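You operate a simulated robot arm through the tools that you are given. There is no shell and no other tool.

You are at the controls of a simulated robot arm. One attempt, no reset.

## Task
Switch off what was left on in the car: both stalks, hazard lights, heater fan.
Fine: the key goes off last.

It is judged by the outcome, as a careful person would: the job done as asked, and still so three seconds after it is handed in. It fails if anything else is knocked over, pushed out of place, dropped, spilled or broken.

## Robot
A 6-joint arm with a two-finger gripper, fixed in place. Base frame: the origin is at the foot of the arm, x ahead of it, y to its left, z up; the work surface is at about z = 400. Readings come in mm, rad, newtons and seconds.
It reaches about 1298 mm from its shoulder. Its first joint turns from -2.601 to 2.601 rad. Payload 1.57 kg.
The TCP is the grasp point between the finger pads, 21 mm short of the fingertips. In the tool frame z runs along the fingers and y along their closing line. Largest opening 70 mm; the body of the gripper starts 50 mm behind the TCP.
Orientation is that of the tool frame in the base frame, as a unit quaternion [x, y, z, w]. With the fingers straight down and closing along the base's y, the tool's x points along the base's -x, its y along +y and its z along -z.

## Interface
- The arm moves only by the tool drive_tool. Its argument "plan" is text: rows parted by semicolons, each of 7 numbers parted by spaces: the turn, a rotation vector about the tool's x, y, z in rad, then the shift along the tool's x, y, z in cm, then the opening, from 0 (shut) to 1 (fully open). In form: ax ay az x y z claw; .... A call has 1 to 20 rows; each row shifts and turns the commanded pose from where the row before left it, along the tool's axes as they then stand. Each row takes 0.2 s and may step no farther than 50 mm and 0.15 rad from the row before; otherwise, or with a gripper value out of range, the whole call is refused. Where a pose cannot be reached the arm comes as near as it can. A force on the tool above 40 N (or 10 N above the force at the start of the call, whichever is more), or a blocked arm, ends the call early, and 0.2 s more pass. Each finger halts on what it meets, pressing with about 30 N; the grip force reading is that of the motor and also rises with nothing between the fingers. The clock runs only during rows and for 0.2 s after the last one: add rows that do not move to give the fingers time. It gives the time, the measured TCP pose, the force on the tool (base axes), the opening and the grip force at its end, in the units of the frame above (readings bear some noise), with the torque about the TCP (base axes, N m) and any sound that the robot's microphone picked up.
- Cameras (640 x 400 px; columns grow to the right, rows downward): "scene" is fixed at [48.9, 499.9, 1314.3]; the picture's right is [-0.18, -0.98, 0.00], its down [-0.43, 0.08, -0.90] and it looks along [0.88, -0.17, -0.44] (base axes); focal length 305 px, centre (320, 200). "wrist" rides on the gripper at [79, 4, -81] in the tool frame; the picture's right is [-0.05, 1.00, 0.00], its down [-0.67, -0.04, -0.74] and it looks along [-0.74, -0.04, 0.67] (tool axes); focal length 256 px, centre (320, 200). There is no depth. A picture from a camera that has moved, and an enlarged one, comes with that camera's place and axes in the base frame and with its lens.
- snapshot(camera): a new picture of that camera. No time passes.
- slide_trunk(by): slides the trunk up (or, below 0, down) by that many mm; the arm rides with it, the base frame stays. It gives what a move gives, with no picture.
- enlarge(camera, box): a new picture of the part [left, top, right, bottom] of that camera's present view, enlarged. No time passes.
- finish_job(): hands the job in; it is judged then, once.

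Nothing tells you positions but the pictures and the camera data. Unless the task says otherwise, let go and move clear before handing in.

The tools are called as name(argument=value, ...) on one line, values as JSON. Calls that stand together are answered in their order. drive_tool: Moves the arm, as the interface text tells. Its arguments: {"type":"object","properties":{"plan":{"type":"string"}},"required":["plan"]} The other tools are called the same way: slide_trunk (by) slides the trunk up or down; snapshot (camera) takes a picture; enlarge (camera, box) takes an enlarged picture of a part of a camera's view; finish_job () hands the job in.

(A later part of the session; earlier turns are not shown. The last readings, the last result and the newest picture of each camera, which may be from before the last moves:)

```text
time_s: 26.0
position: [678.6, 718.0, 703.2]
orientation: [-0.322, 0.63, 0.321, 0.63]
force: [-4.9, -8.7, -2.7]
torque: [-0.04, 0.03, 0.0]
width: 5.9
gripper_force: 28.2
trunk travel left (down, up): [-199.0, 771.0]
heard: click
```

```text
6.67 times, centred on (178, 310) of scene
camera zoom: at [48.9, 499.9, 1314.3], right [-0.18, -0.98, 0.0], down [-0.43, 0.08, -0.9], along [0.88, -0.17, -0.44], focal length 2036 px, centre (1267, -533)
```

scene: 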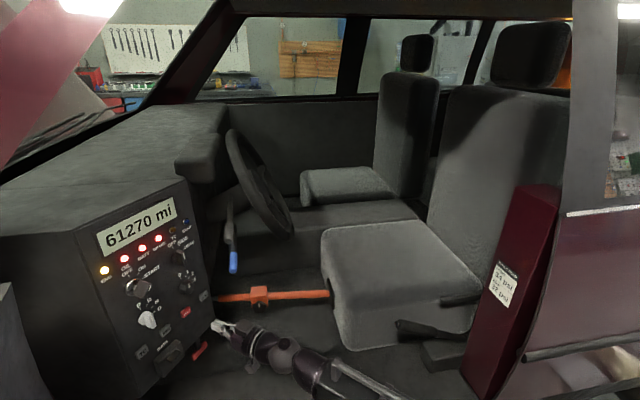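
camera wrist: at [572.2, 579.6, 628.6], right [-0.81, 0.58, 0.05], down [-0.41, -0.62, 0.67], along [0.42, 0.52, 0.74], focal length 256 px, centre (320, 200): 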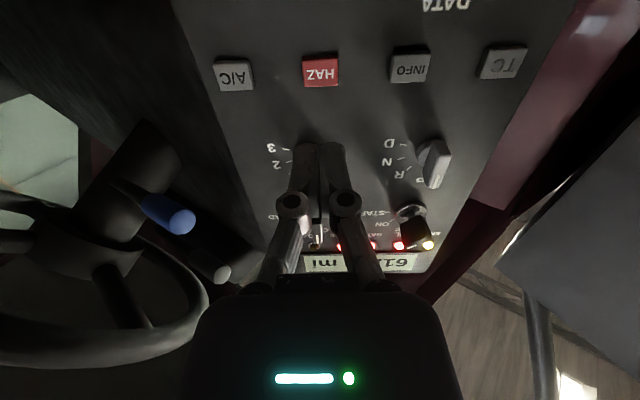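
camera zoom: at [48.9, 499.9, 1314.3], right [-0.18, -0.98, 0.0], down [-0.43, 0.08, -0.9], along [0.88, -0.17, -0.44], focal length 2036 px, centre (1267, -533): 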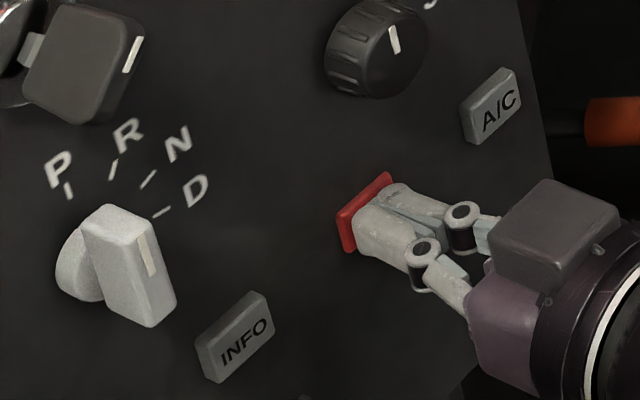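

A click was heard. I'll back straight off and check the button.

drive_tool(plan="0 0 0 0 0 -1.0 0;0 0 0 0 0 -2.0 0;0 0 0 0 0 -3.0 0;0 0 0 0 0 -3.0 0;0 0 0 0 0 0 0")

enlarge(camera="wrist", box=[200, 30, 360, 130])

enlarge(camera="scene", box=[130, 280, 226, 340])

```text
time_s: 27.2
position: [626.8, 644.8, 703.5]
orientation: [-0.323, 0.629, 0.322, 0.629]
force: [1.2, -0.3, -0.5]
torque: [0.01, 0.02, 0.02]
width: 0.0
gripper_force: 28.6
trunk travel left (down, up): [-199.0, 771.0]
```

```text
4.00 times, centred on (280, 80) of wrist
camera zoom: at [575.0, 582.3, 624.5], right [-0.81, 0.58, 0.05], down [-0.41, -0.62, 0.67], along [0.42, 0.52, 0.74], focal length 1024 px, centre (480, 680)
```

zoom: 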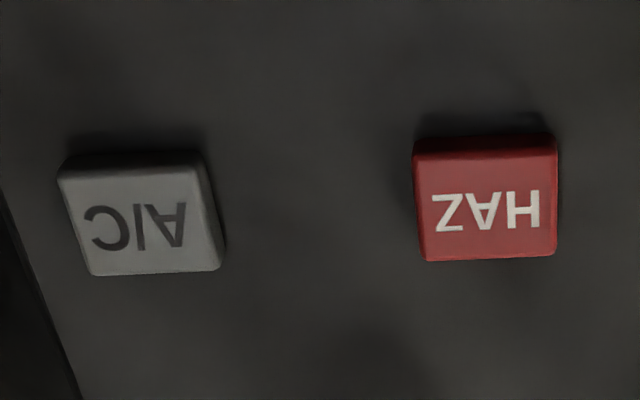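

```text
6.67 times, centred on (178, 310) of scene
camera zoom: at [48.9, 499.9, 1314.3], right [-0.18, -0.98, 0.0], down [-0.43, 0.08, -0.9], along [0.88, -0.17, -0.44], focal length 2036 px, centre (1267, -533)
```

zoom: 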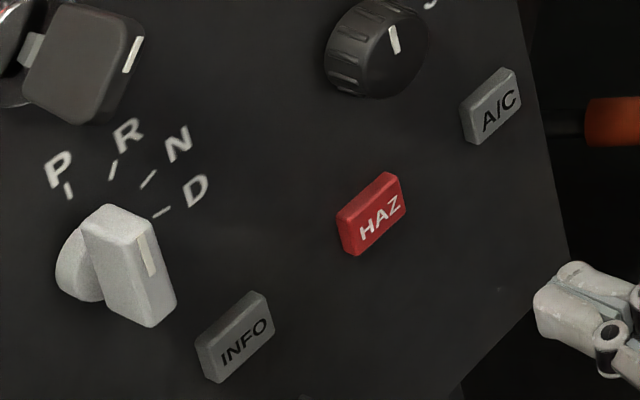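

Hazard was clicked once and the button sprang back. Next I'll move to a spot below and in front of the stalks to see their angle and pivots from the side.

drive_tool(plan="0 0 0 0 0 -4.4 0;0 0 0 0 0 -4.4 0;0 0 0 0 -3.75 0 0;0 0 0 0 -3.75 0 0;0 0 0 0 -3.75 0 0;0 0 0 0 -3.75 0 0;0 0 0 0 0 0 0")

snapshot(camera="wrist")

snapshot(camera="scene")

```text
time_s: 28.8
position: [697.9, 486.1, 704.8]
orientation: [-0.323, 0.629, 0.323, 0.629]
force: [-0.3, 0.7, 0.5]
torque: [-0.01, 0.0, -0.01]
width: 0.3
gripper_force: 27.7
trunk travel left (down, up): [-199.0, 771.0]
```

```text
taken
camera wrist: at [647.2, 423.5, 624.7], right [-0.81, 0.58, 0.05], down [-0.41, -0.63, 0.67], along [0.42, 0.52, 0.74], focal length 256 px, centre (320, 200)
```

wrist: 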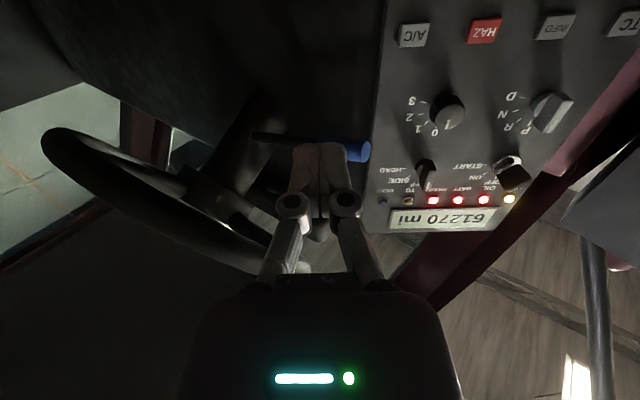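

```text
taken
```

scene: 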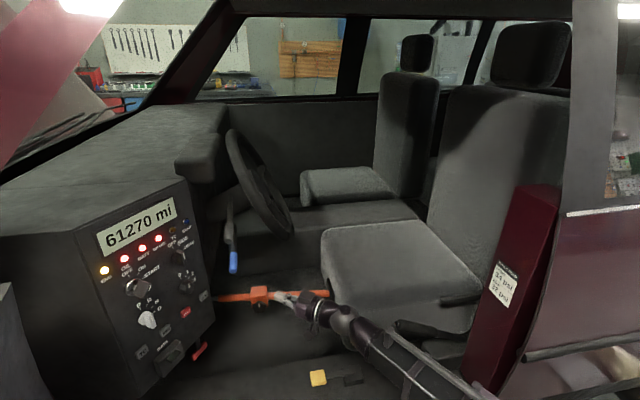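

drive_tool(plan="-0.15 0 0 0 0 0 0;-0.15 0 0 0 0 0 0;-0.1 0 0 0 0 0 0;0 0 0 0 0 0 0;0 0 0 0 0 0 0")

snapshot(camera="wrist")

enlarge(camera="wrist", box=[100, 80, 340, 280])

```text
time_s: 30.0
position: [696.1, 486.9, 704.2]
orientation: [-0.442, 0.553, 0.44, 0.553]
force: [-0.9, -0.4, 0.2]
torque: [0.0, -0.06, 0.04]
width: 0.2
gripper_force: 28.8
trunk travel left (down, up): [-199.0, 771.0]
```

```text
taken
camera wrist: at [674.9, 409.6, 624.5], right [-0.97, 0.22, 0.05], down [-0.13, -0.73, 0.67], along [0.19, 0.64, 0.74], focal length 256 px, centre (320, 200)
```

wrist: 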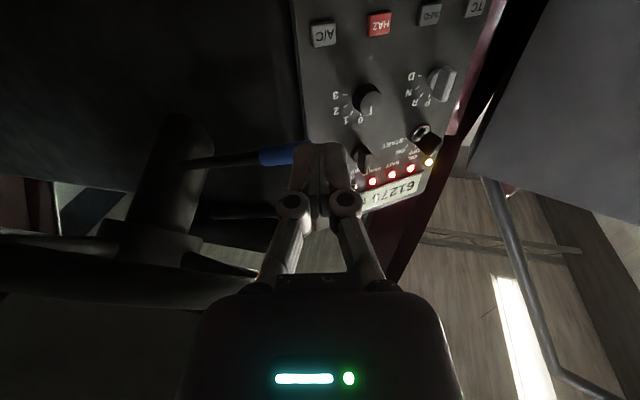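

```text
2.00 times, centred on (220, 180) of wrist
camera zoom: at [674.9, 409.6, 624.5], right [-0.97, 0.22, 0.05], down [-0.13, -0.73, 0.67], along [0.19, 0.64, 0.74], focal length 512 px, centre (520, 240)
```

zoom: 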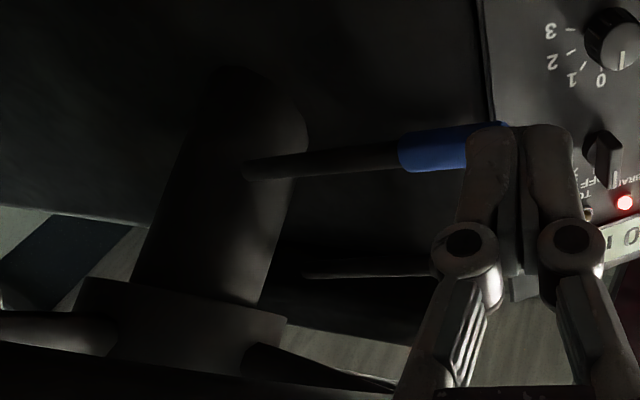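

From this side view both stalks slope about 15° below horizontal from pivots near x ≈ 903 (z ≈ 818 blue, 920 grey), so neutral should be level. I'll bring the closed fingers under the blue stalk first and push it up gently.

drive_tool(plan="0.137 0 0 0 0 0 0;0.137 0 0 0 0 0 0;0.137 0 0 0 0 0 0;0.137 0 0 0 0 0 0;0.137 0 0 0 0 0 0;0.137 0 0 0 0 0 0;0 0 0 0 0 0 0;0 0 0 0 0 0 0")

snapshot(camera="wrist")

```text
time_s: 31.8
position: [697.2, 487.7, 703.5]
orientation: [-0.184, 0.683, 0.184, 0.683]
force: [0.0, -0.8, -0.4]
torque: [0.02, 0.04, -0.02]
width: 0.0
gripper_force: 28.7
trunk travel left (down, up): [-199.0, 771.0]
```

```text
taken
camera wrist: at [624.4, 451.1, 624.6], right [-0.5, 0.86, 0.05], down [-0.63, -0.4, 0.67], along [0.6, 0.3, 0.74], focal length 256 px, centre (320, 200)
```

wrist: 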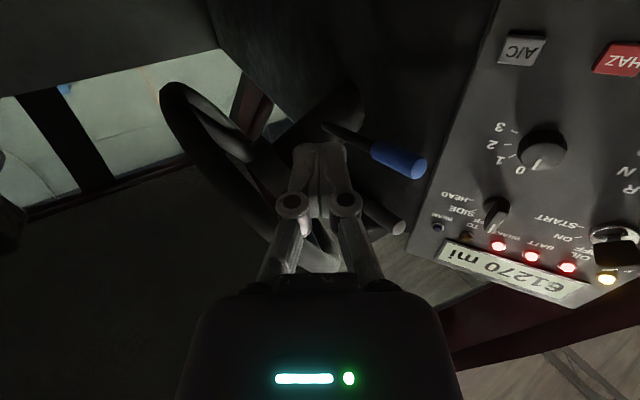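

drive_tool(plan="0 0 0 0 2.32 3.66 0;0 0 0 0 2.32 3.66 0;0 0 0 0 2.32 3.66 0;0 0 0 0 0 0 0")

slide_trunk(by=45)

snapshot(camera="wrist")

enlarge(camera="scene", box=[180, 180, 340, 300])

```text
time_s: 32.8
position: [757.1, 603.6, 704.3]
orientation: [-0.184, 0.682, 0.183, 0.683]
force: [0.5, 0.7, 0.3]
torque: [0.02, 0.0, 0.01]
width: 0.0
gripper_force: 28.5
trunk travel left (down, up): [-199.0, 771.0]
```

```text
time_s: 33.6
position: [758.5, 602.7, 749.2]
orientation: [-0.183, 0.683, 0.182, 0.684]
force: [-0.4, -0.5, -0.7]
torque: [-0.02, 0.01, 0.03]
width: 0.0
gripper_force: 28.4
trunk travel left (down, up): [-244.0, 726.0]
```

```text
taken
camera wrist: at [685.8, 566.8, 669.7], right [-0.5, 0.86, 0.05], down [-0.63, -0.4, 0.67], along [0.6, 0.3, 0.74], focal length 256 px, centre (320, 200)
```

wrist: 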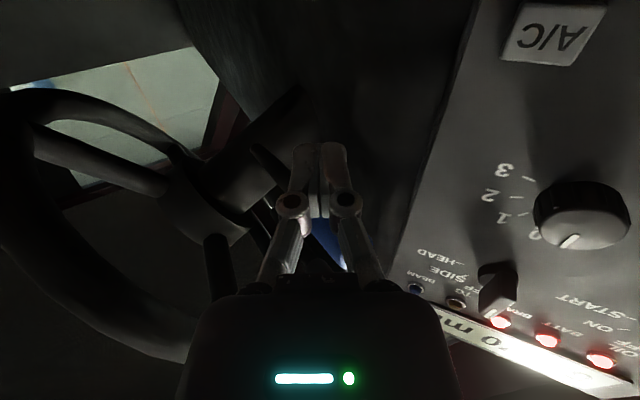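

```text
3.33 times, centred on (260, 240) of scene
camera zoom: at [48.9, 499.9, 1314.3], right [-0.18, -0.98, 0.0], down [-0.43, 0.08, -0.9], along [0.88, -0.17, -0.44], focal length 1018 px, centre (520, 67)
```

zoom: 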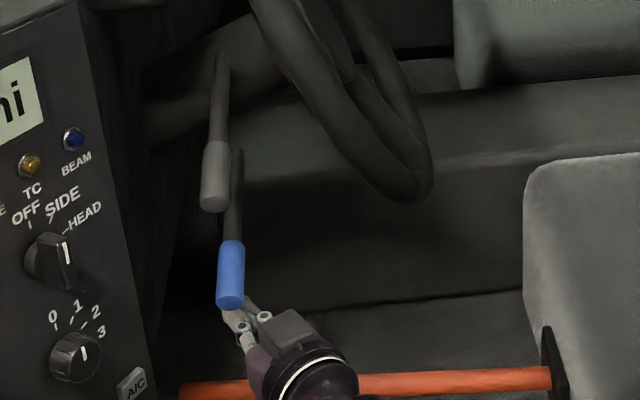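

The fingers are directly beneath the blue stalk. I'll raise in small steps, watching force and listening for a click.

slide_trunk(by=8)

slide_trunk(by=6)

slide_trunk(by=6)

enlarge(camera="scene", box=[180, 180, 340, 300])

```text
time_s: 34.2
position: [757.5, 603.9, 757.0]
orientation: [-0.184, 0.682, 0.183, 0.683]
force: [0.2, 0.6, 0.8]
torque: [0.0, -0.03, -0.01]
width: 0.0
gripper_force: 28.7
trunk travel left (down, up): [-252.0, 718.0]
```

```text
time_s: 34.8
position: [757.5, 604.3, 763.6]
orientation: [-0.184, 0.682, 0.183, 0.683]
force: [0.1, -0.5, -0.9]
torque: [0.01, -0.02, 0.0]
width: 0.0
gripper_force: 28.3
trunk travel left (down, up): [-258.0, 712.0]
```

```text
time_s: 35.3
position: [757.7, 604.0, 769.1]
orientation: [-0.184, 0.682, 0.183, 0.683]
force: [0.0, -1.4, -0.2]
torque: [0.0, -0.01, 0.02]
width: 0.4
gripper_force: 28.7
trunk travel left (down, up): [-264.0, 706.0]
```

```text
3.33 times, centred on (260, 240) of scene
camera zoom: at [48.9, 499.9, 1314.3], right [-0.18, -0.98, 0.0], down [-0.43, 0.08, -0.9], along [0.88, -0.17, -0.44], focal length 1018 px, centre (520, 67)
```

zoom: 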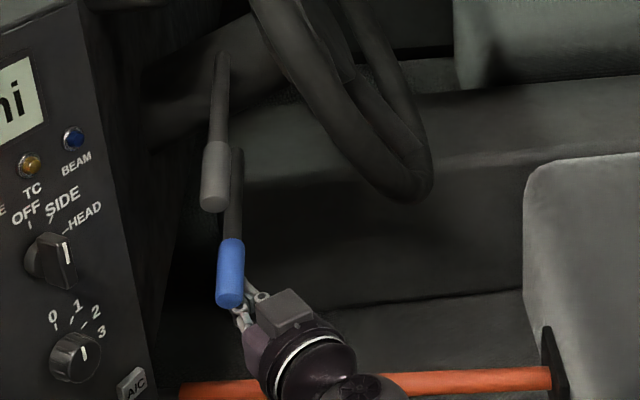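

slide_trunk(by=5)

slide_trunk(by=5)

slide_trunk(by=5)

enlarge(camera="scene", box=[180, 180, 340, 300])

snapshot(camera="wrist")

```text
time_s: 35.8
position: [757.6, 603.5, 774.0]
orientation: [-0.184, 0.683, 0.183, 0.683]
force: [0.1, 0.6, -0.7]
torque: [0.0, 0.02, 0.01]
width: 0.1
gripper_force: 28.4
trunk travel left (down, up): [-269.0, 701.0]
```

```text
time_s: 36.4
position: [758.1, 602.9, 778.4]
orientation: [-0.184, 0.682, 0.182, 0.684]
force: [0.8, -0.1, 0.0]
torque: [0.0, -0.02, 0.0]
width: 0.1
gripper_force: 28.5
trunk travel left (down, up): [-274.0, 696.0]
```

```text
time_s: 36.9
position: [757.5, 604.3, 783.8]
orientation: [-0.184, 0.682, 0.183, 0.683]
force: [0.9, -0.6, 0.1]
torque: [-0.01, 0.01, 0.02]
width: 0.2
gripper_force: 28.5
trunk travel left (down, up): [-279.0, 691.0]
```

```text
3.33 times, centred on (260, 240) of scene
camera zoom: at [48.9, 499.9, 1314.3], right [-0.18, -0.98, 0.0], down [-0.43, 0.08, -0.9], along [0.88, -0.17, -0.44], focal length 1018 px, centre (520, 67)
```

zoom: 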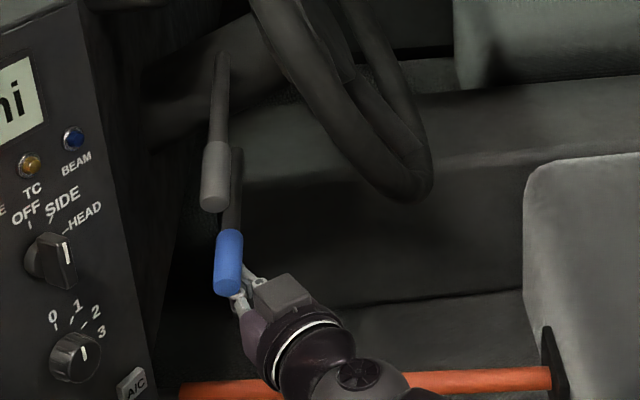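

```text
taken
camera wrist: at [685.8, 567.0, 704.7], right [-0.5, 0.86, 0.05], down [-0.63, -0.4, 0.67], along [0.6, 0.3, 0.74], focal length 256 px, centre (320, 200)
```

wrist: 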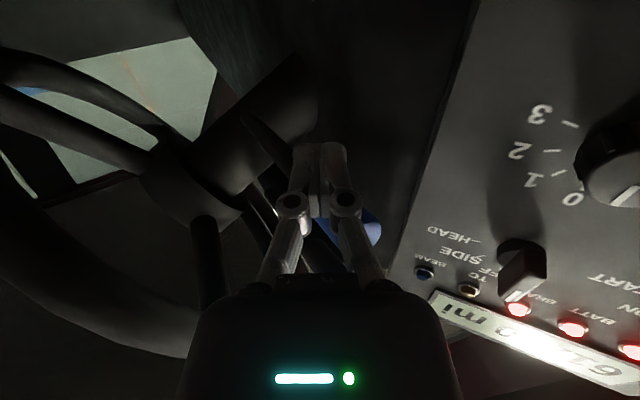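

slide_trunk(by=5)

slide_trunk(by=5)

slide_trunk(by=5)

enlarge(camera="scene", box=[180, 180, 340, 300])

```text
time_s: 37.5
position: [757.8, 604.4, 789.1]
orientation: [-0.184, 0.683, 0.183, 0.683]
force: [0.2, -0.3, 0.5]
torque: [-0.02, 0.01, -0.03]
width: 0.2
gripper_force: 28.4
trunk travel left (down, up): [-284.0, 686.0]
```

```text
time_s: 38.0
position: [758.2, 603.8, 793.5]
orientation: [-0.185, 0.682, 0.183, 0.684]
force: [0.4, -0.3, 0.6]
torque: [-0.01, -0.03, 0.01]
width: 0.1
gripper_force: 28.4
trunk travel left (down, up): [-289.0, 681.0]
```

```text
time_s: 38.5
position: [758.2, 604.0, 798.6]
orientation: [-0.183, 0.683, 0.183, 0.683]
force: [0.5, -0.2, -0.7]
torque: [0.02, 0.01, 0.02]
width: 0.1
gripper_force: 29.1
trunk travel left (down, up): [-294.0, 676.0]
```

```text
3.33 times, centred on (260, 240) of scene
camera zoom: at [48.9, 499.9, 1314.3], right [-0.18, -0.98, 0.0], down [-0.43, 0.08, -0.9], along [0.88, -0.17, -0.44], focal length 1018 px, centre (520, 67)
```

zoom: 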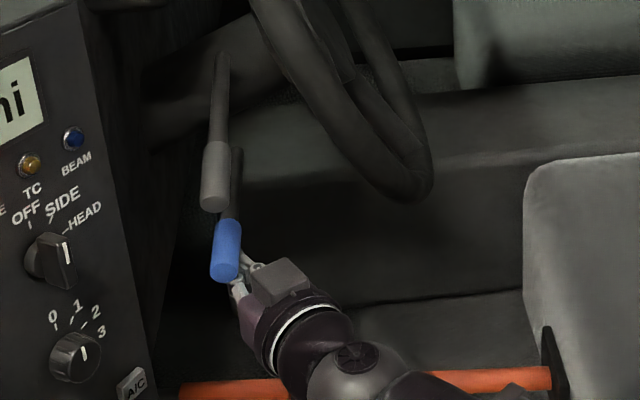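

slide_trunk(by=4)

slide_trunk(by=4)

enlarge(camera="scene", box=[180, 180, 340, 300])

snapshot(camera="wrist")

```text
time_s: 39.1
position: [758.3, 603.8, 802.1]
orientation: [-0.185, 0.682, 0.183, 0.683]
force: [0.5, -0.3, -0.2]
torque: [0.01, -0.01, 0.0]
width: 0.4
gripper_force: 29.1
trunk travel left (down, up): [-298.0, 672.0]
```

```text
time_s: 39.6
position: [757.5, 603.3, 807.2]
orientation: [-0.185, 0.682, 0.183, 0.683]
force: [0.1, 0.7, -0.3]
torque: [0.0, 0.02, -0.01]
width: 0.0
gripper_force: 29.0
trunk travel left (down, up): [-302.0, 668.0]
```

```text
3.33 times, centred on (260, 240) of scene
camera zoom: at [48.9, 499.9, 1314.3], right [-0.18, -0.98, 0.0], down [-0.43, 0.08, -0.9], along [0.88, -0.17, -0.44], focal length 1018 px, centre (520, 67)
```

zoom: 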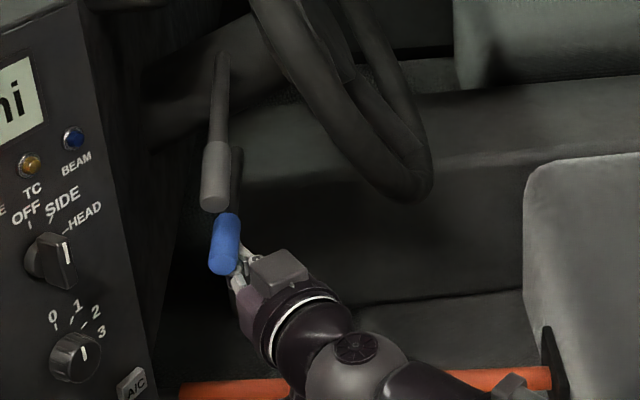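

```text
taken
camera wrist: at [685.8, 567.0, 727.7], right [-0.5, 0.86, 0.05], down [-0.63, -0.4, 0.67], along [0.6, 0.3, 0.74], focal length 256 px, centre (320, 200)
```

wrist: 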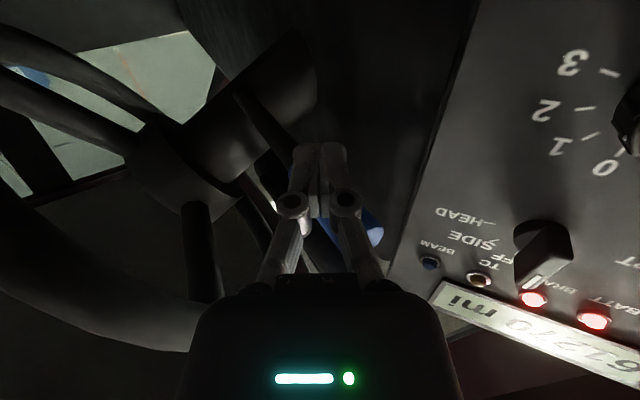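

I'll lower slightly to see whether the stalk stays where it is by itself.

slide_trunk(by=-20)

enlarge(camera="scene", box=[180, 180, 340, 300])

snapshot(camera="wrist")

```text
time_s: 40.3
position: [758.1, 603.6, 787.0]
orientation: [-0.183, 0.683, 0.182, 0.684]
force: [0.4, 0.2, -0.2]
torque: [0.0, 0.0, -0.05]
width: 0.0
gripper_force: 29.0
trunk travel left (down, up): [-282.0, 688.0]
```

```text
3.33 times, centred on (260, 240) of scene
camera zoom: at [48.9, 499.9, 1314.3], right [-0.18, -0.98, 0.0], down [-0.43, 0.08, -0.9], along [0.88, -0.17, -0.44], focal length 1018 px, centre (520, 67)
```

zoom: 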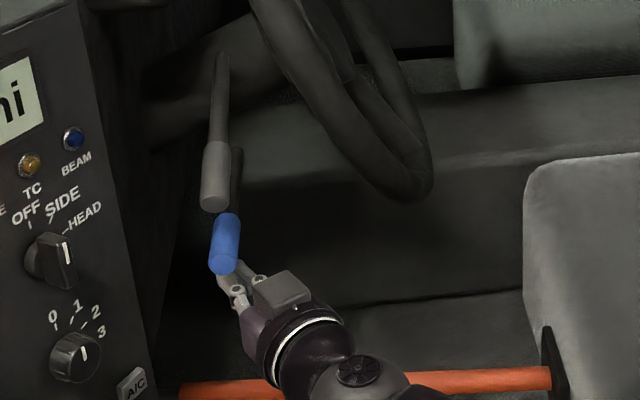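

```text
taken
camera wrist: at [685.7, 566.9, 707.7], right [-0.5, 0.86, 0.05], down [-0.63, -0.4, 0.67], along [0.6, 0.3, 0.74], focal length 256 px, centre (320, 200)
```

wrist: 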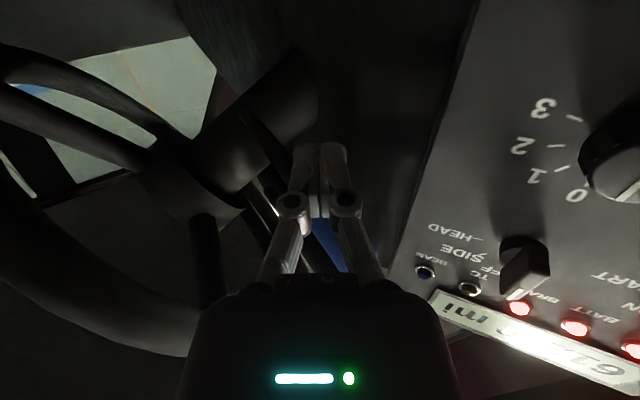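

The blue stalk stays put by friction. I'll back away and view both stalks from the side to compare their angles.

drive_tool(plan="0 0 0 0 0 -4.5 0;0 0 0 0 0 -4.5 0;0 0 0 0 0 -4.5 0;-0.13 0 0 0 -2 0 0;-0.13 0 0 0 -2 0 0;-0.13 0 0 0 -2 0 0;-0.13 0 0 0 -2 0 0;0 0 0 0 0 0 0;0 0 0 0 0 0 0")

snapshot(camera="wrist")

```text
time_s: 42.3
position: [693.0, 475.7, 786.6]
orientation: [-0.353, 0.613, 0.353, 0.613]
force: [-0.5, -0.2, -0.1]
torque: [-0.01, -0.01, 0.01]
width: 0.2
gripper_force: 28.8
trunk travel left (down, up): [-282.0, 688.0]
```

```text
taken
camera wrist: at [648.7, 407.7, 707.7], right [-0.86, 0.5, 0.05], down [-0.34, -0.66, 0.67], along [0.37, 0.56, 0.74], focal length 256 px, centre (320, 200)
```

wrist: 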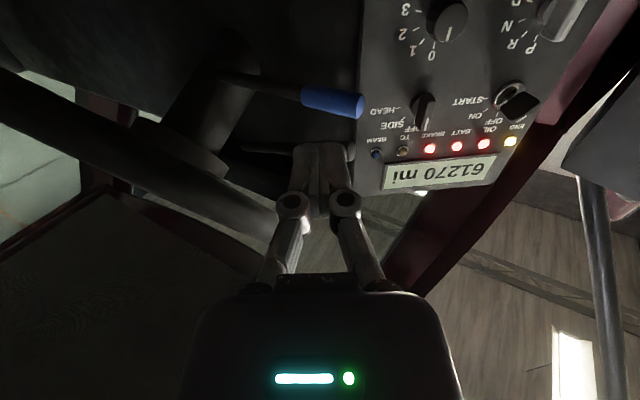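

enlarge(camera="wrist", box=[180, 50, 380, 200])

```text
2.67 times, centred on (280, 125) of wrist
camera zoom: at [648.7, 407.7, 707.7], right [-0.86, 0.5, 0.05], down [-0.34, -0.66, 0.67], along [0.37, 0.56, 0.74], focal length 683 px, centre (427, 400)
```

zoom: 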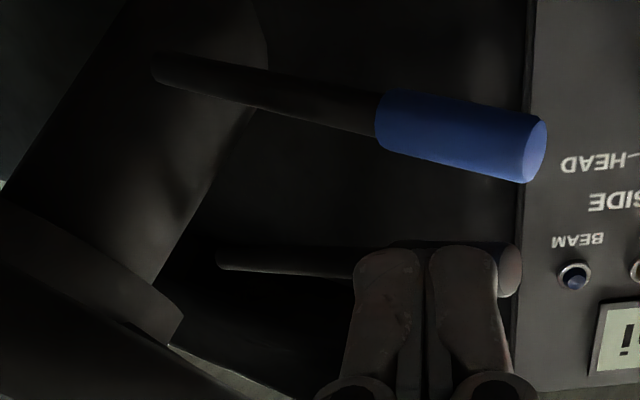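

The blue stalk is now level (within about a degree) and stays there; the grey one is still ~15° down. I'll retrace, rise to the gap between the two stalks, and line up under the grey one.

drive_tool(plan="0.13 0 0 0 2 0 0;0.13 0 0 0 2 0 0;0.13 0 0 0 2 0 0;0.13 0 0 0 2 0 0;0 0 0 0 0 0 0")

slide_trunk(by=68)

drive_tool(plan="0 0 0 0 0 0 0")

snapshot(camera="wrist")

snapshot(camera="scene")

```text
time_s: 43.5
position: [635.5, 528.5, 786.6]
orientation: [-0.185, 0.683, 0.184, 0.683]
force: [-0.3, 1.5, 0.1]
torque: [-0.02, -0.01, 0.02]
width: 0.0
gripper_force: 28.9
trunk travel left (down, up): [-282.0, 688.0]
```

```text
time_s: 44.5
position: [635.1, 529.4, 854.4]
orientation: [-0.183, 0.683, 0.183, 0.683]
force: [0.2, 0.2, -0.3]
torque: [-0.01, -0.01, -0.01]
width: 0.0
gripper_force: 28.4
trunk travel left (down, up): [-350.0, 620.0]
```

```text
time_s: 44.9
position: [635.1, 529.2, 855.1]
orientation: [-0.184, 0.683, 0.183, 0.683]
force: [-0.7, -0.7, 0.2]
torque: [0.02, 0.01, 0.03]
width: 0.0
gripper_force: 28.9
trunk travel left (down, up): [-350.0, 620.0]
```

```text
taken
camera wrist: at [562.7, 492.4, 775.6], right [-0.5, 0.86, 0.05], down [-0.63, -0.4, 0.67], along [0.6, 0.3, 0.74], focal length 256 px, centre (320, 200)
```

wrist: 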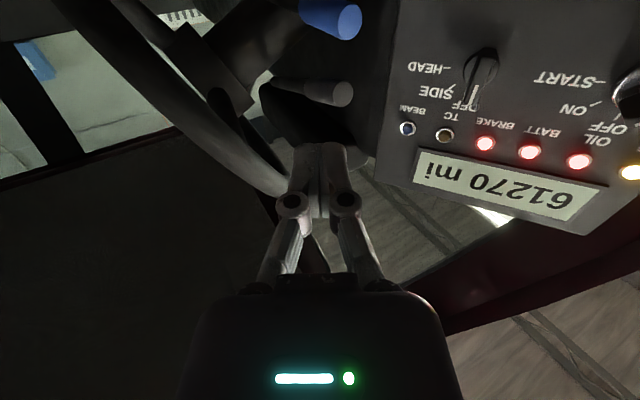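

```text
taken
```

scene: 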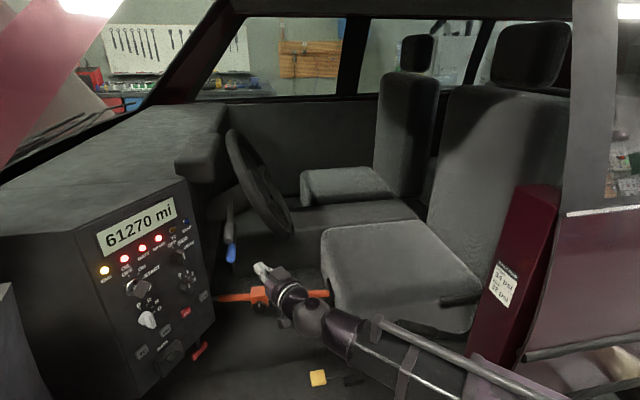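

slide_trunk(by=-2)

drive_tool(plan="0 0 0 0 0.09 3.6 0;0 0 0 0 0.09 3.6 0;0 0 0 0 0.09 2.4 0;0 0 0 0 0.09 2.4 0;0 0 0 0 0 2.3 0;0 0 0 0 0 0 0")

snapshot(camera="wrist")

enlarge(camera="scene", box=[180, 180, 340, 300])

```text
time_s: 45.5
position: [635.7, 529.9, 853.5]
orientation: [-0.183, 0.683, 0.182, 0.683]
force: [-0.2, -0.1, 0.1]
torque: [-0.02, -0.02, 0.0]
width: 0.1
gripper_force: 28.4
trunk travel left (down, up): [-348.0, 622.0]
```

```text
time_s: 46.9
position: [757.4, 602.3, 851.8]
orientation: [-0.185, 0.684, 0.183, 0.682]
force: [-0.3, 0.0, 1.0]
torque: [-0.01, 0.03, 0.02]
width: 0.0
gripper_force: 28.6
trunk travel left (down, up): [-348.0, 622.0]
```

```text
taken
camera wrist: at [685.0, 566.8, 773.3], right [-0.5, 0.86, 0.05], down [-0.63, -0.4, 0.67], along [0.6, 0.3, 0.74], focal length 256 px, centre (320, 200)
```

wrist: 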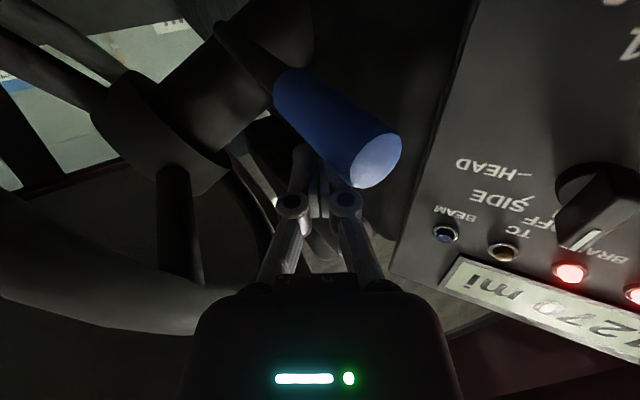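

```text
3.33 times, centred on (260, 240) of scene
camera zoom: at [48.9, 499.9, 1314.3], right [-0.18, -0.98, 0.0], down [-0.43, 0.08, -0.9], along [0.88, -0.17, -0.44], focal length 1018 px, centre (520, 67)
```

zoom: 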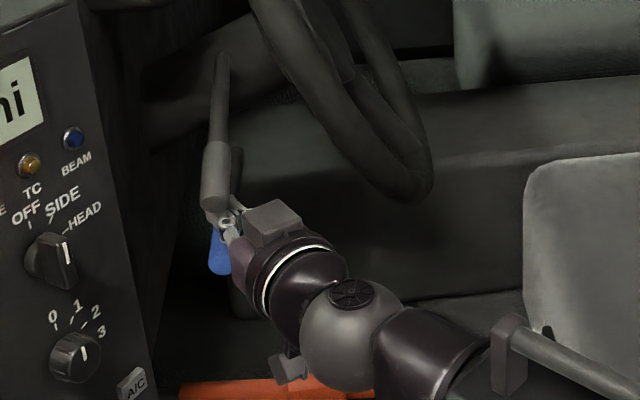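

The fingers are now between the stalks, under the grey one. Raising in steps, aiming for the mirrored level height (z ≈ 907).

slide_trunk(by=12)

slide_trunk(by=8)

slide_trunk(by=8)

enlarge(camera="scene", box=[180, 180, 340, 300])

```text
time_s: 47.5
position: [757.7, 603.9, 863.6]
orientation: [-0.184, 0.684, 0.182, 0.682]
force: [-0.1, -1.2, -0.3]
torque: [0.0, 0.0, 0.0]
width: 0.0
gripper_force: 29.1
trunk travel left (down, up): [-360.0, 610.0]
```

```text
time_s: 48.0
position: [757.6, 602.4, 871.3]
orientation: [-0.185, 0.683, 0.183, 0.682]
force: [-0.2, 0.4, 0.1]
torque: [-0.03, 0.01, 0.0]
width: 0.0
gripper_force: 28.6
trunk travel left (down, up): [-368.0, 602.0]
```

```text
time_s: 48.6
position: [758.1, 603.7, 880.0]
orientation: [-0.184, 0.683, 0.182, 0.682]
force: [-0.6, 1.1, 0.5]
torque: [0.04, -0.01, -0.01]
width: 0.0
gripper_force: 28.6
trunk travel left (down, up): [-376.0, 594.0]
```

```text
3.33 times, centred on (260, 240) of scene
camera zoom: at [48.9, 499.9, 1314.3], right [-0.18, -0.98, 0.0], down [-0.43, 0.08, -0.9], along [0.88, -0.17, -0.44], focal length 1018 px, centre (520, 67)
```

zoom: 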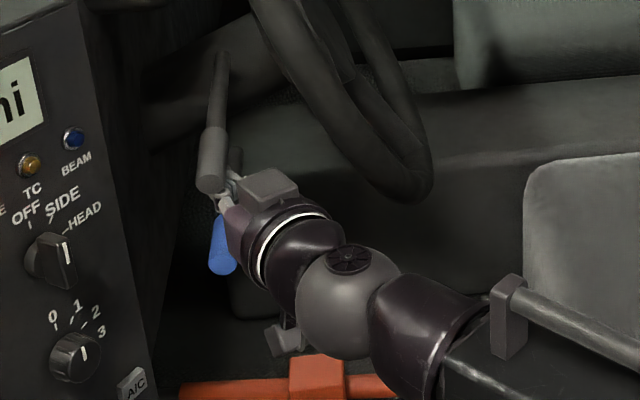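

slide_trunk(by=8)

slide_trunk(by=8)

slide_trunk(by=6)

enlarge(camera="scene", box=[180, 180, 340, 300])

snapshot(camera="wrist")

```text
time_s: 49.2
position: [757.0, 604.1, 887.9]
orientation: [-0.185, 0.683, 0.183, 0.682]
force: [0.4, -0.3, -0.7]
torque: [-0.02, -0.04, -0.04]
width: 0.0
gripper_force: 28.3
trunk travel left (down, up): [-384.0, 586.0]
```

```text
time_s: 49.7
position: [757.2, 602.7, 896.4]
orientation: [-0.185, 0.684, 0.182, 0.682]
force: [0.6, 0.4, 0.0]
torque: [-0.03, 0.02, 0.01]
width: 0.3
gripper_force: 28.3
trunk travel left (down, up): [-392.0, 578.0]
```

```text
time_s: 50.3
position: [756.9, 604.9, 901.4]
orientation: [-0.185, 0.684, 0.183, 0.682]
force: [-0.2, -0.3, 0.5]
torque: [-0.01, 0.01, -0.01]
width: 0.0
gripper_force: 28.9
trunk travel left (down, up): [-398.0, 572.0]
```

```text
3.33 times, centred on (260, 240) of scene
camera zoom: at [48.9, 499.9, 1314.3], right [-0.18, -0.98, 0.0], down [-0.43, 0.08, -0.9], along [0.88, -0.17, -0.44], focal length 1018 px, centre (520, 67)
```

zoom: 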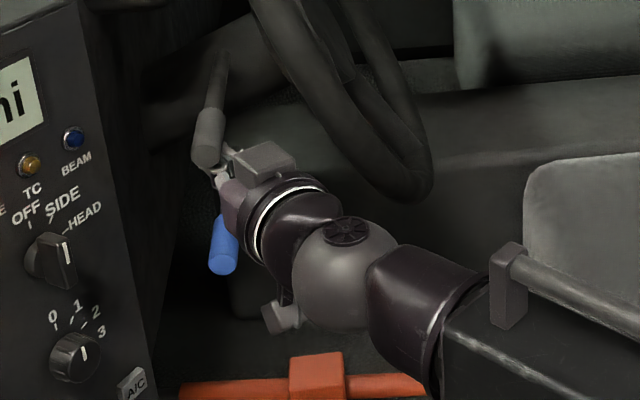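

```text
taken
camera wrist: at [684.8, 566.9, 823.4], right [-0.5, 0.86, 0.05], down [-0.63, -0.4, 0.67], along [0.6, 0.3, 0.74], focal length 256 px, centre (320, 200)
```

wrist: 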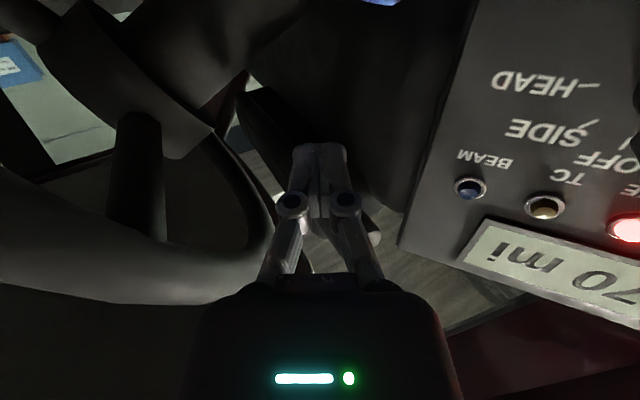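

slide_trunk(by=-26)

drive_tool(plan="0 0 0 0 0 -4.0 0;0 0 0 0 0 -4.0 0;0 0 0 0 0 -4.0 0;0 0 0 0 0 -3.0 0;0 0 0 0 0 0 0")

snapshot(camera="wrist")

enlarge(camera="scene", box=[200, 180, 280, 280])

```text
time_s: 51.0
position: [757.2, 604.4, 874.8]
orientation: [-0.184, 0.683, 0.183, 0.683]
force: [0.5, 0.7, 0.0]
torque: [0.01, -0.02, -0.01]
width: 0.0
gripper_force: 28.8
trunk travel left (down, up): [-372.0, 598.0]
```

```text
time_s: 52.2
position: [625.5, 527.7, 875.7]
orientation: [-0.184, 0.683, 0.183, 0.683]
force: [-0.3, 0.4, -0.4]
torque: [0.0, -0.03, -0.02]
width: 0.0
gripper_force: 28.6
trunk travel left (down, up): [-372.0, 598.0]
```

```text
taken
camera wrist: at [553.9, 491.7, 797.6], right [-0.5, 0.86, 0.05], down [-0.63, -0.4, 0.67], along [0.6, 0.3, 0.74], focal length 256 px, centre (320, 200)
```

wrist: 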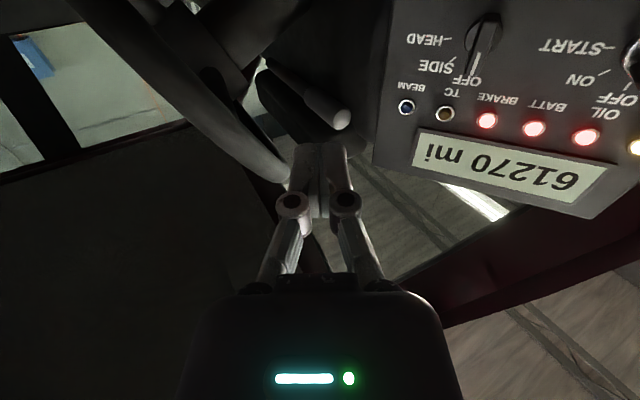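

```text
4.00 times, centred on (240, 230) of scene
camera zoom: at [48.9, 499.9, 1314.3], right [-0.18, -0.98, 0.0], down [-0.43, 0.08, -0.9], along [0.88, -0.17, -0.44], focal length 1222 px, centre (640, 80)
```

zoom: 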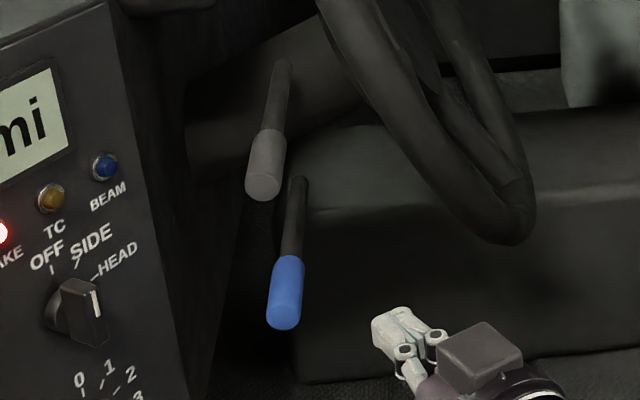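

Both stalks look near level, but I want a precise check, so I'll put the camera level with each stalk (a level stalk then shows tip and root at the same image height).

drive_tool(plan="-0.145 0 0 0 2.7 0 0;-0.145 0 0 0 2.7 0 0;-0.145 0 0 0 2.7 0 0;0 0.1397 0 2.6 0 0 0;0 0.1397 0 2.6 0 0 0;0 0.1397 0 2.6 0 0 0;0 0.1397 0 2.6 0 0 0;0 0.1397 0 2.6 0 0 0;0 0.1397 0 2.6 0 0 0;0 0 0 0 0 0 0;0 0 0 0 0 0 0")

slide_trunk(by=80)

drive_tool(plan="0 0 0 0 0 0 0;0 0 0 0 0 0 0")

snapshot(camera="wrist")

```text
time_s: 54.6
position: [546.7, 548.4, 737.9]
orientation: [-0.432, 0.829, 0.163, 0.315]
force: [0.4, -1.6, -0.4]
torque: [0.02, 0.0, -0.02]
width: 0.0
gripper_force: 28.4
out of reach, approached as far as the arm can: row 8
trunk travel left (down, up): [-372.0, 598.0]
```

```text
time_s: 55.8
position: [548.6, 549.2, 818.0]
orientation: [-0.432, 0.828, 0.164, 0.316]
force: [-0.1, 0.7, 0.0]
torque: [-0.03, -0.03, 0.03]
width: 0.0
gripper_force: 28.4
trunk travel left (down, up): [-452.0, 518.0]
```

```text
time_s: 56.4
position: [548.4, 549.6, 817.6]
orientation: [-0.432, 0.828, 0.164, 0.317]
force: [0.0, -0.8, 0.4]
torque: [0.03, 0.01, 0.04]
width: 0.1
gripper_force: 28.5
trunk travel left (down, up): [-452.0, 518.0]
```

```text
taken
camera wrist: at [479.0, 459.0, 825.9], right [-0.8, 0.61, 0.03], down [0.03, -0.02, 1.0], along [0.61, 0.8, 0.0], focal length 256 px, centre (320, 200)
```

wrist: 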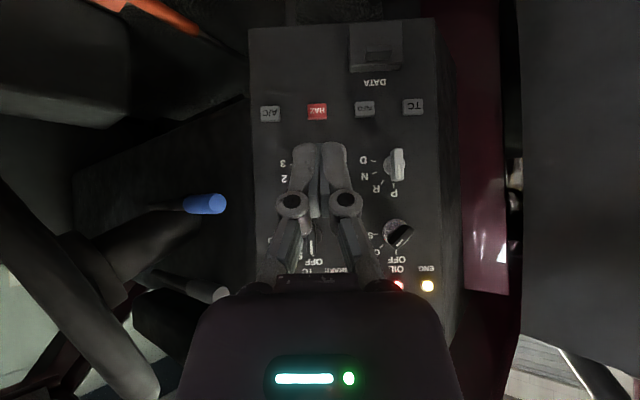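

enlarge(camera="wrist", box=[110, 155, 270, 255])

enlarge(camera="wrist", box=[110, 220, 270, 320])

slide_trunk(by=100)

snapshot(camera="wrist")

enlarge(camera="wrist", box=[110, 155, 270, 255])

```text
4.00 times, centred on (190, 205) of wrist
camera zoom: at [479.0, 459.0, 825.9], right [-0.8, 0.61, 0.03], down [0.03, -0.02, 1.0], along [0.61, 0.8, 0.0], focal length 1024 px, centre (840, 180)
```

zoom: 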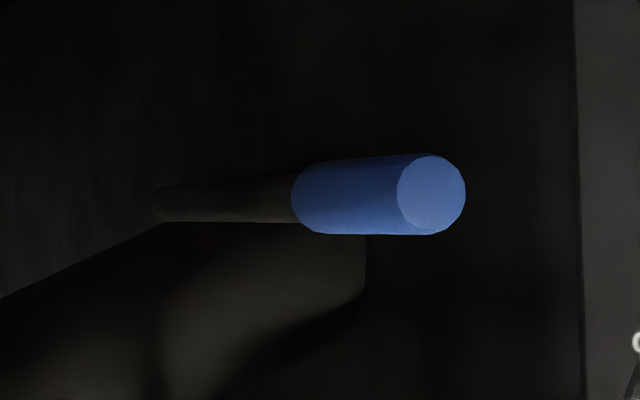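

```text
4.00 times, centred on (190, 270) of wrist
camera zoom: at [479.0, 459.0, 825.9], right [-0.8, 0.61, 0.03], down [0.03, -0.02, 1.0], along [0.61, 0.8, 0.0], focal length 1024 px, centre (840, -80)
```

zoom: 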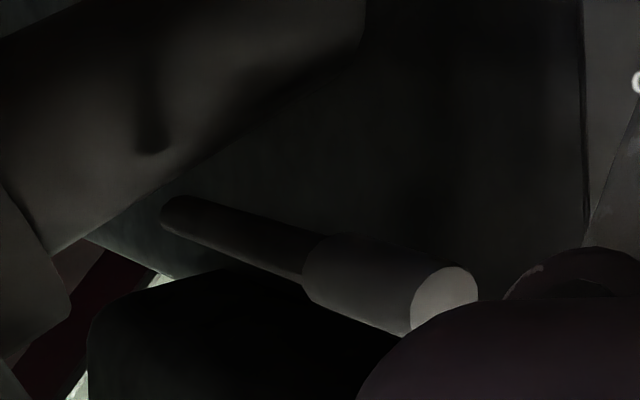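

```text
time_s: 57.7
position: [547.5, 549.0, 918.5]
orientation: [-0.432, 0.828, 0.165, 0.316]
force: [-0.6, 0.0, -0.2]
torque: [0.0, 0.04, 0.02]
width: 0.0
gripper_force: 28.5
trunk travel left (down, up): [-552.0, 418.0]
```

```text
taken
camera wrist: at [479.0, 459.1, 925.8], right [-0.8, 0.61, 0.03], down [0.03, -0.02, 1.0], along [0.61, 0.8, 0.0], focal length 256 px, centre (320, 200)
```

wrist: 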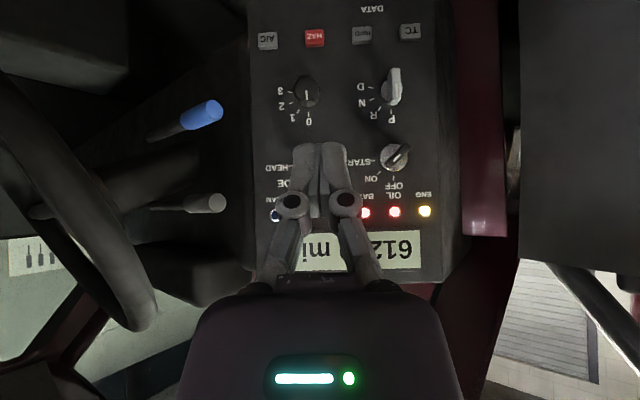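

```text
4.00 times, centred on (190, 205) of wrist
camera zoom: at [479.0, 459.1, 925.8], right [-0.8, 0.61, 0.03], down [0.03, -0.02, 1.0], along [0.61, 0.8, 0.0], focal length 1024 px, centre (840, 180)
```

zoom: 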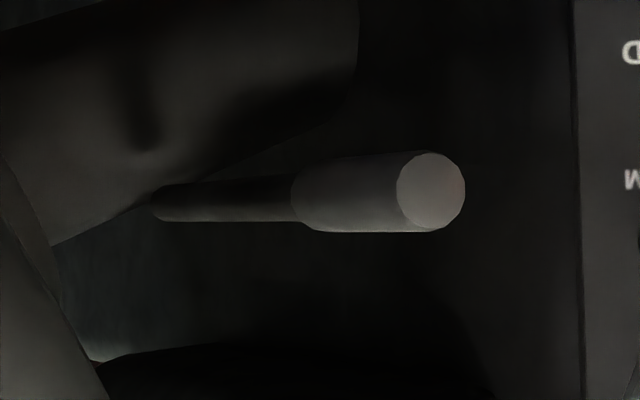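

Both stalks read level to within half a degree and identical to each other, so they've settled in their neutral detents. Before the key, I'll recheck the panel state from the scene camera.

enlarge(camera="scene", box=[100, 270, 260, 370])

enlarge(camera="wrist", box=[360, 120, 456, 180])

enlarge(camera="wrist", box=[240, 10, 432, 130])

```text
4.00 times, centred on (180, 320) of scene
camera zoom: at [48.9, 499.9, 1314.3], right [-0.18, -0.98, 0.0], down [-0.43, 0.08, -0.9], along [0.88, -0.17, -0.44], focal length 1222 px, centre (880, -280)
```

zoom: 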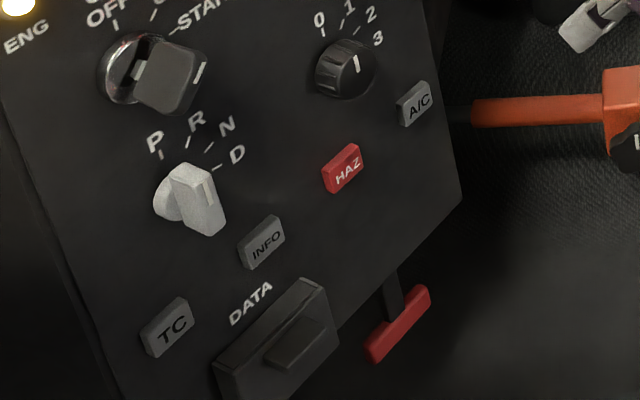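

```text
6.67 times, centred on (408, 150) of wrist
camera zoom: at [479.0, 459.1, 925.8], right [-0.8, 0.61, 0.03], down [0.03, -0.02, 1.0], along [0.61, 0.8, 0.0], focal length 1707 px, centre (-267, 533)
```

zoom: 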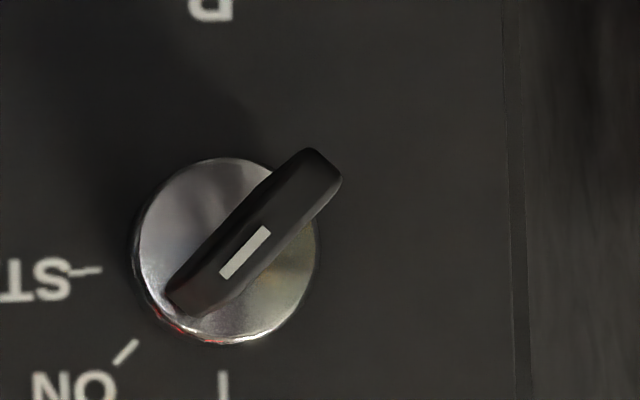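

```text
3.33 times, centred on (336, 70) of wrist
camera zoom: at [479.0, 459.1, 925.8], right [-0.8, 0.61, 0.03], down [0.03, -0.02, 1.0], along [0.61, 0.8, 0.0], focal length 853 px, centre (267, 633)
```

zoom: 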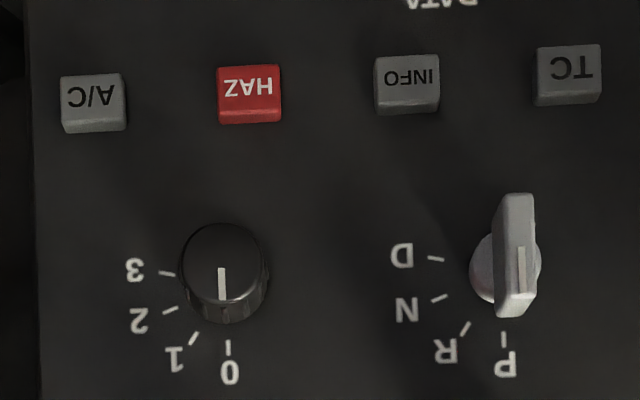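

Everything but the key is done. Next I'll level the gripper, shift over to the key's axis (z ≈ 871), open and roll 45° to match the key's blade.

drive_tool(plan="0 -0.1397 0 -2.6 0 0 0.3;0 -0.1397 0 -2.6 0 0 0.6;0 -0.1397 0 -2.6 0 0 0.6;0 -0.1397 0 -2.6 0 0 0.6;0 -0.1397 0 -2.6 0 0 0.6;0 -0.1397 0 -2.6 0 0 0.6;0 0 0 0 3.1 0 0.6;0 0 0 0 3.1 0 0.6;0 0 0 0 3.1 0 0.6;0 0 0 0 0 0 0.6;0 0 0 0 0 0 0.6")

slide_trunk(by=-187)

drive_tool(plan="0 0 0 0 0 0 0.6;0 0 0 0 0 0 0.6")

snapshot(camera="wrist")

snapshot(camera="scene")

```text
time_s: 60.1
position: [517.1, 655.0, 1055.3]
orientation: [-0.328, 0.63, 0.324, 0.625]
force: [-0.8, -0.3, -0.7]
torque: [0.0, -0.03, -0.01]
width: 42.0
gripper_force: 0.1
out of reach, approached as far as the arm can: row 2, 9
trunk travel left (down, up): [-552.0, 418.0]
```

```text
time_s: 62.2
position: [517.7, 654.5, 868.3]
orientation: [-0.328, 0.629, 0.325, 0.625]
force: [1.0, -0.1, -0.1]
torque: [-0.01, -0.03, 0.0]
width: 42.0
gripper_force: 0.0
trunk travel left (down, up): [-365.0, 605.0]
```

```text
time_s: 62.8
position: [518.9, 656.3, 869.0]
orientation: [-0.328, 0.629, 0.325, 0.625]
force: [-0.4, -0.4, -0.6]
torque: [0.03, 0.0, -0.02]
width: 41.9
gripper_force: 0.1
trunk travel left (down, up): [-365.0, 605.0]
```

```text
taken
camera wrist: at [467.7, 591.5, 789.9], right [-0.82, 0.57, 0.05], down [-0.4, -0.63, 0.67], along [0.42, 0.53, 0.74], focal length 256 px, centre (320, 200)
```

wrist: 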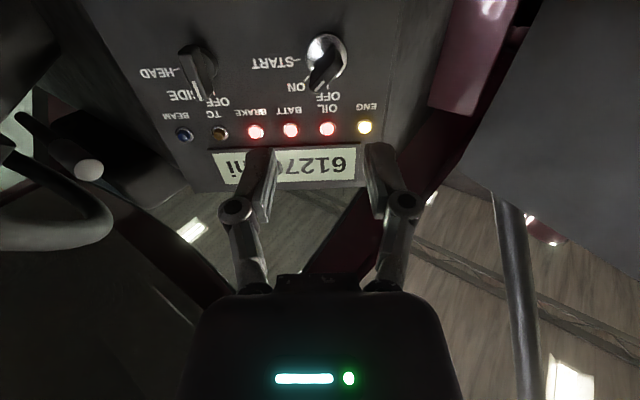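

```text
taken
```

scene: 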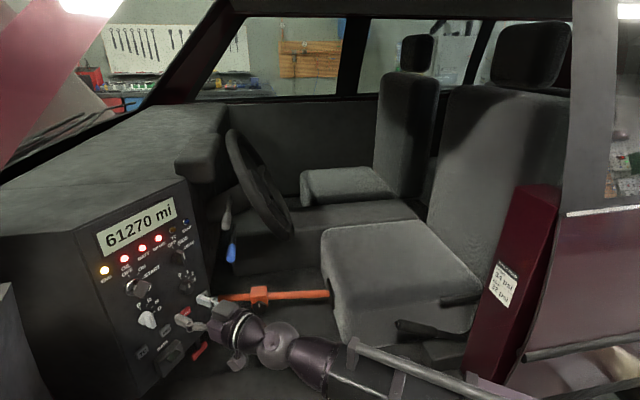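

enlarge(camera="wrist", box=[270, 20, 382, 90])

enlarge(camera="scene", box=[100, 260, 180, 310])

```text
5.71 times, centred on (326, 55) of wrist
camera zoom: at [467.7, 591.5, 789.9], right [-0.82, 0.57, 0.05], down [-0.4, -0.63, 0.67], along [0.42, 0.53, 0.74], focal length 1463 px, centre (286, 1029)
```

zoom: 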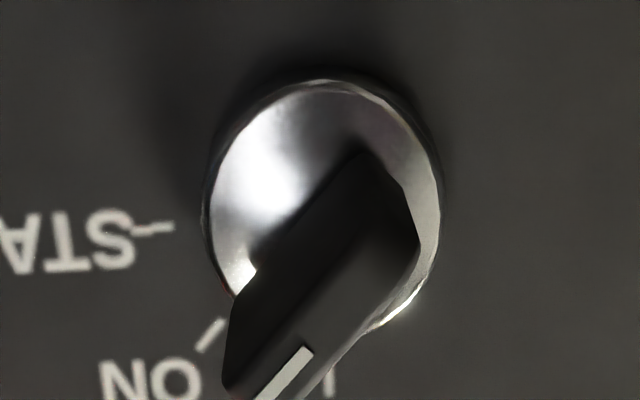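

```text
8.00 times, centred on (140, 285) of scene
camera zoom: at [48.9, 499.9, 1314.3], right [-0.18, -0.98, 0.0], down [-0.43, 0.08, -0.9], along [0.88, -0.17, -0.44], focal length 2443 px, centre (1760, -480)
```

zoom: 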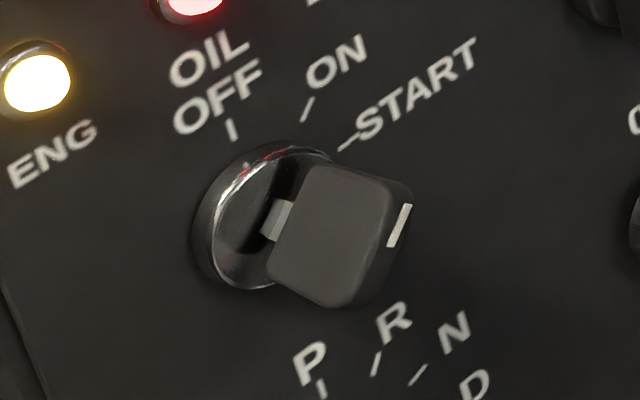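

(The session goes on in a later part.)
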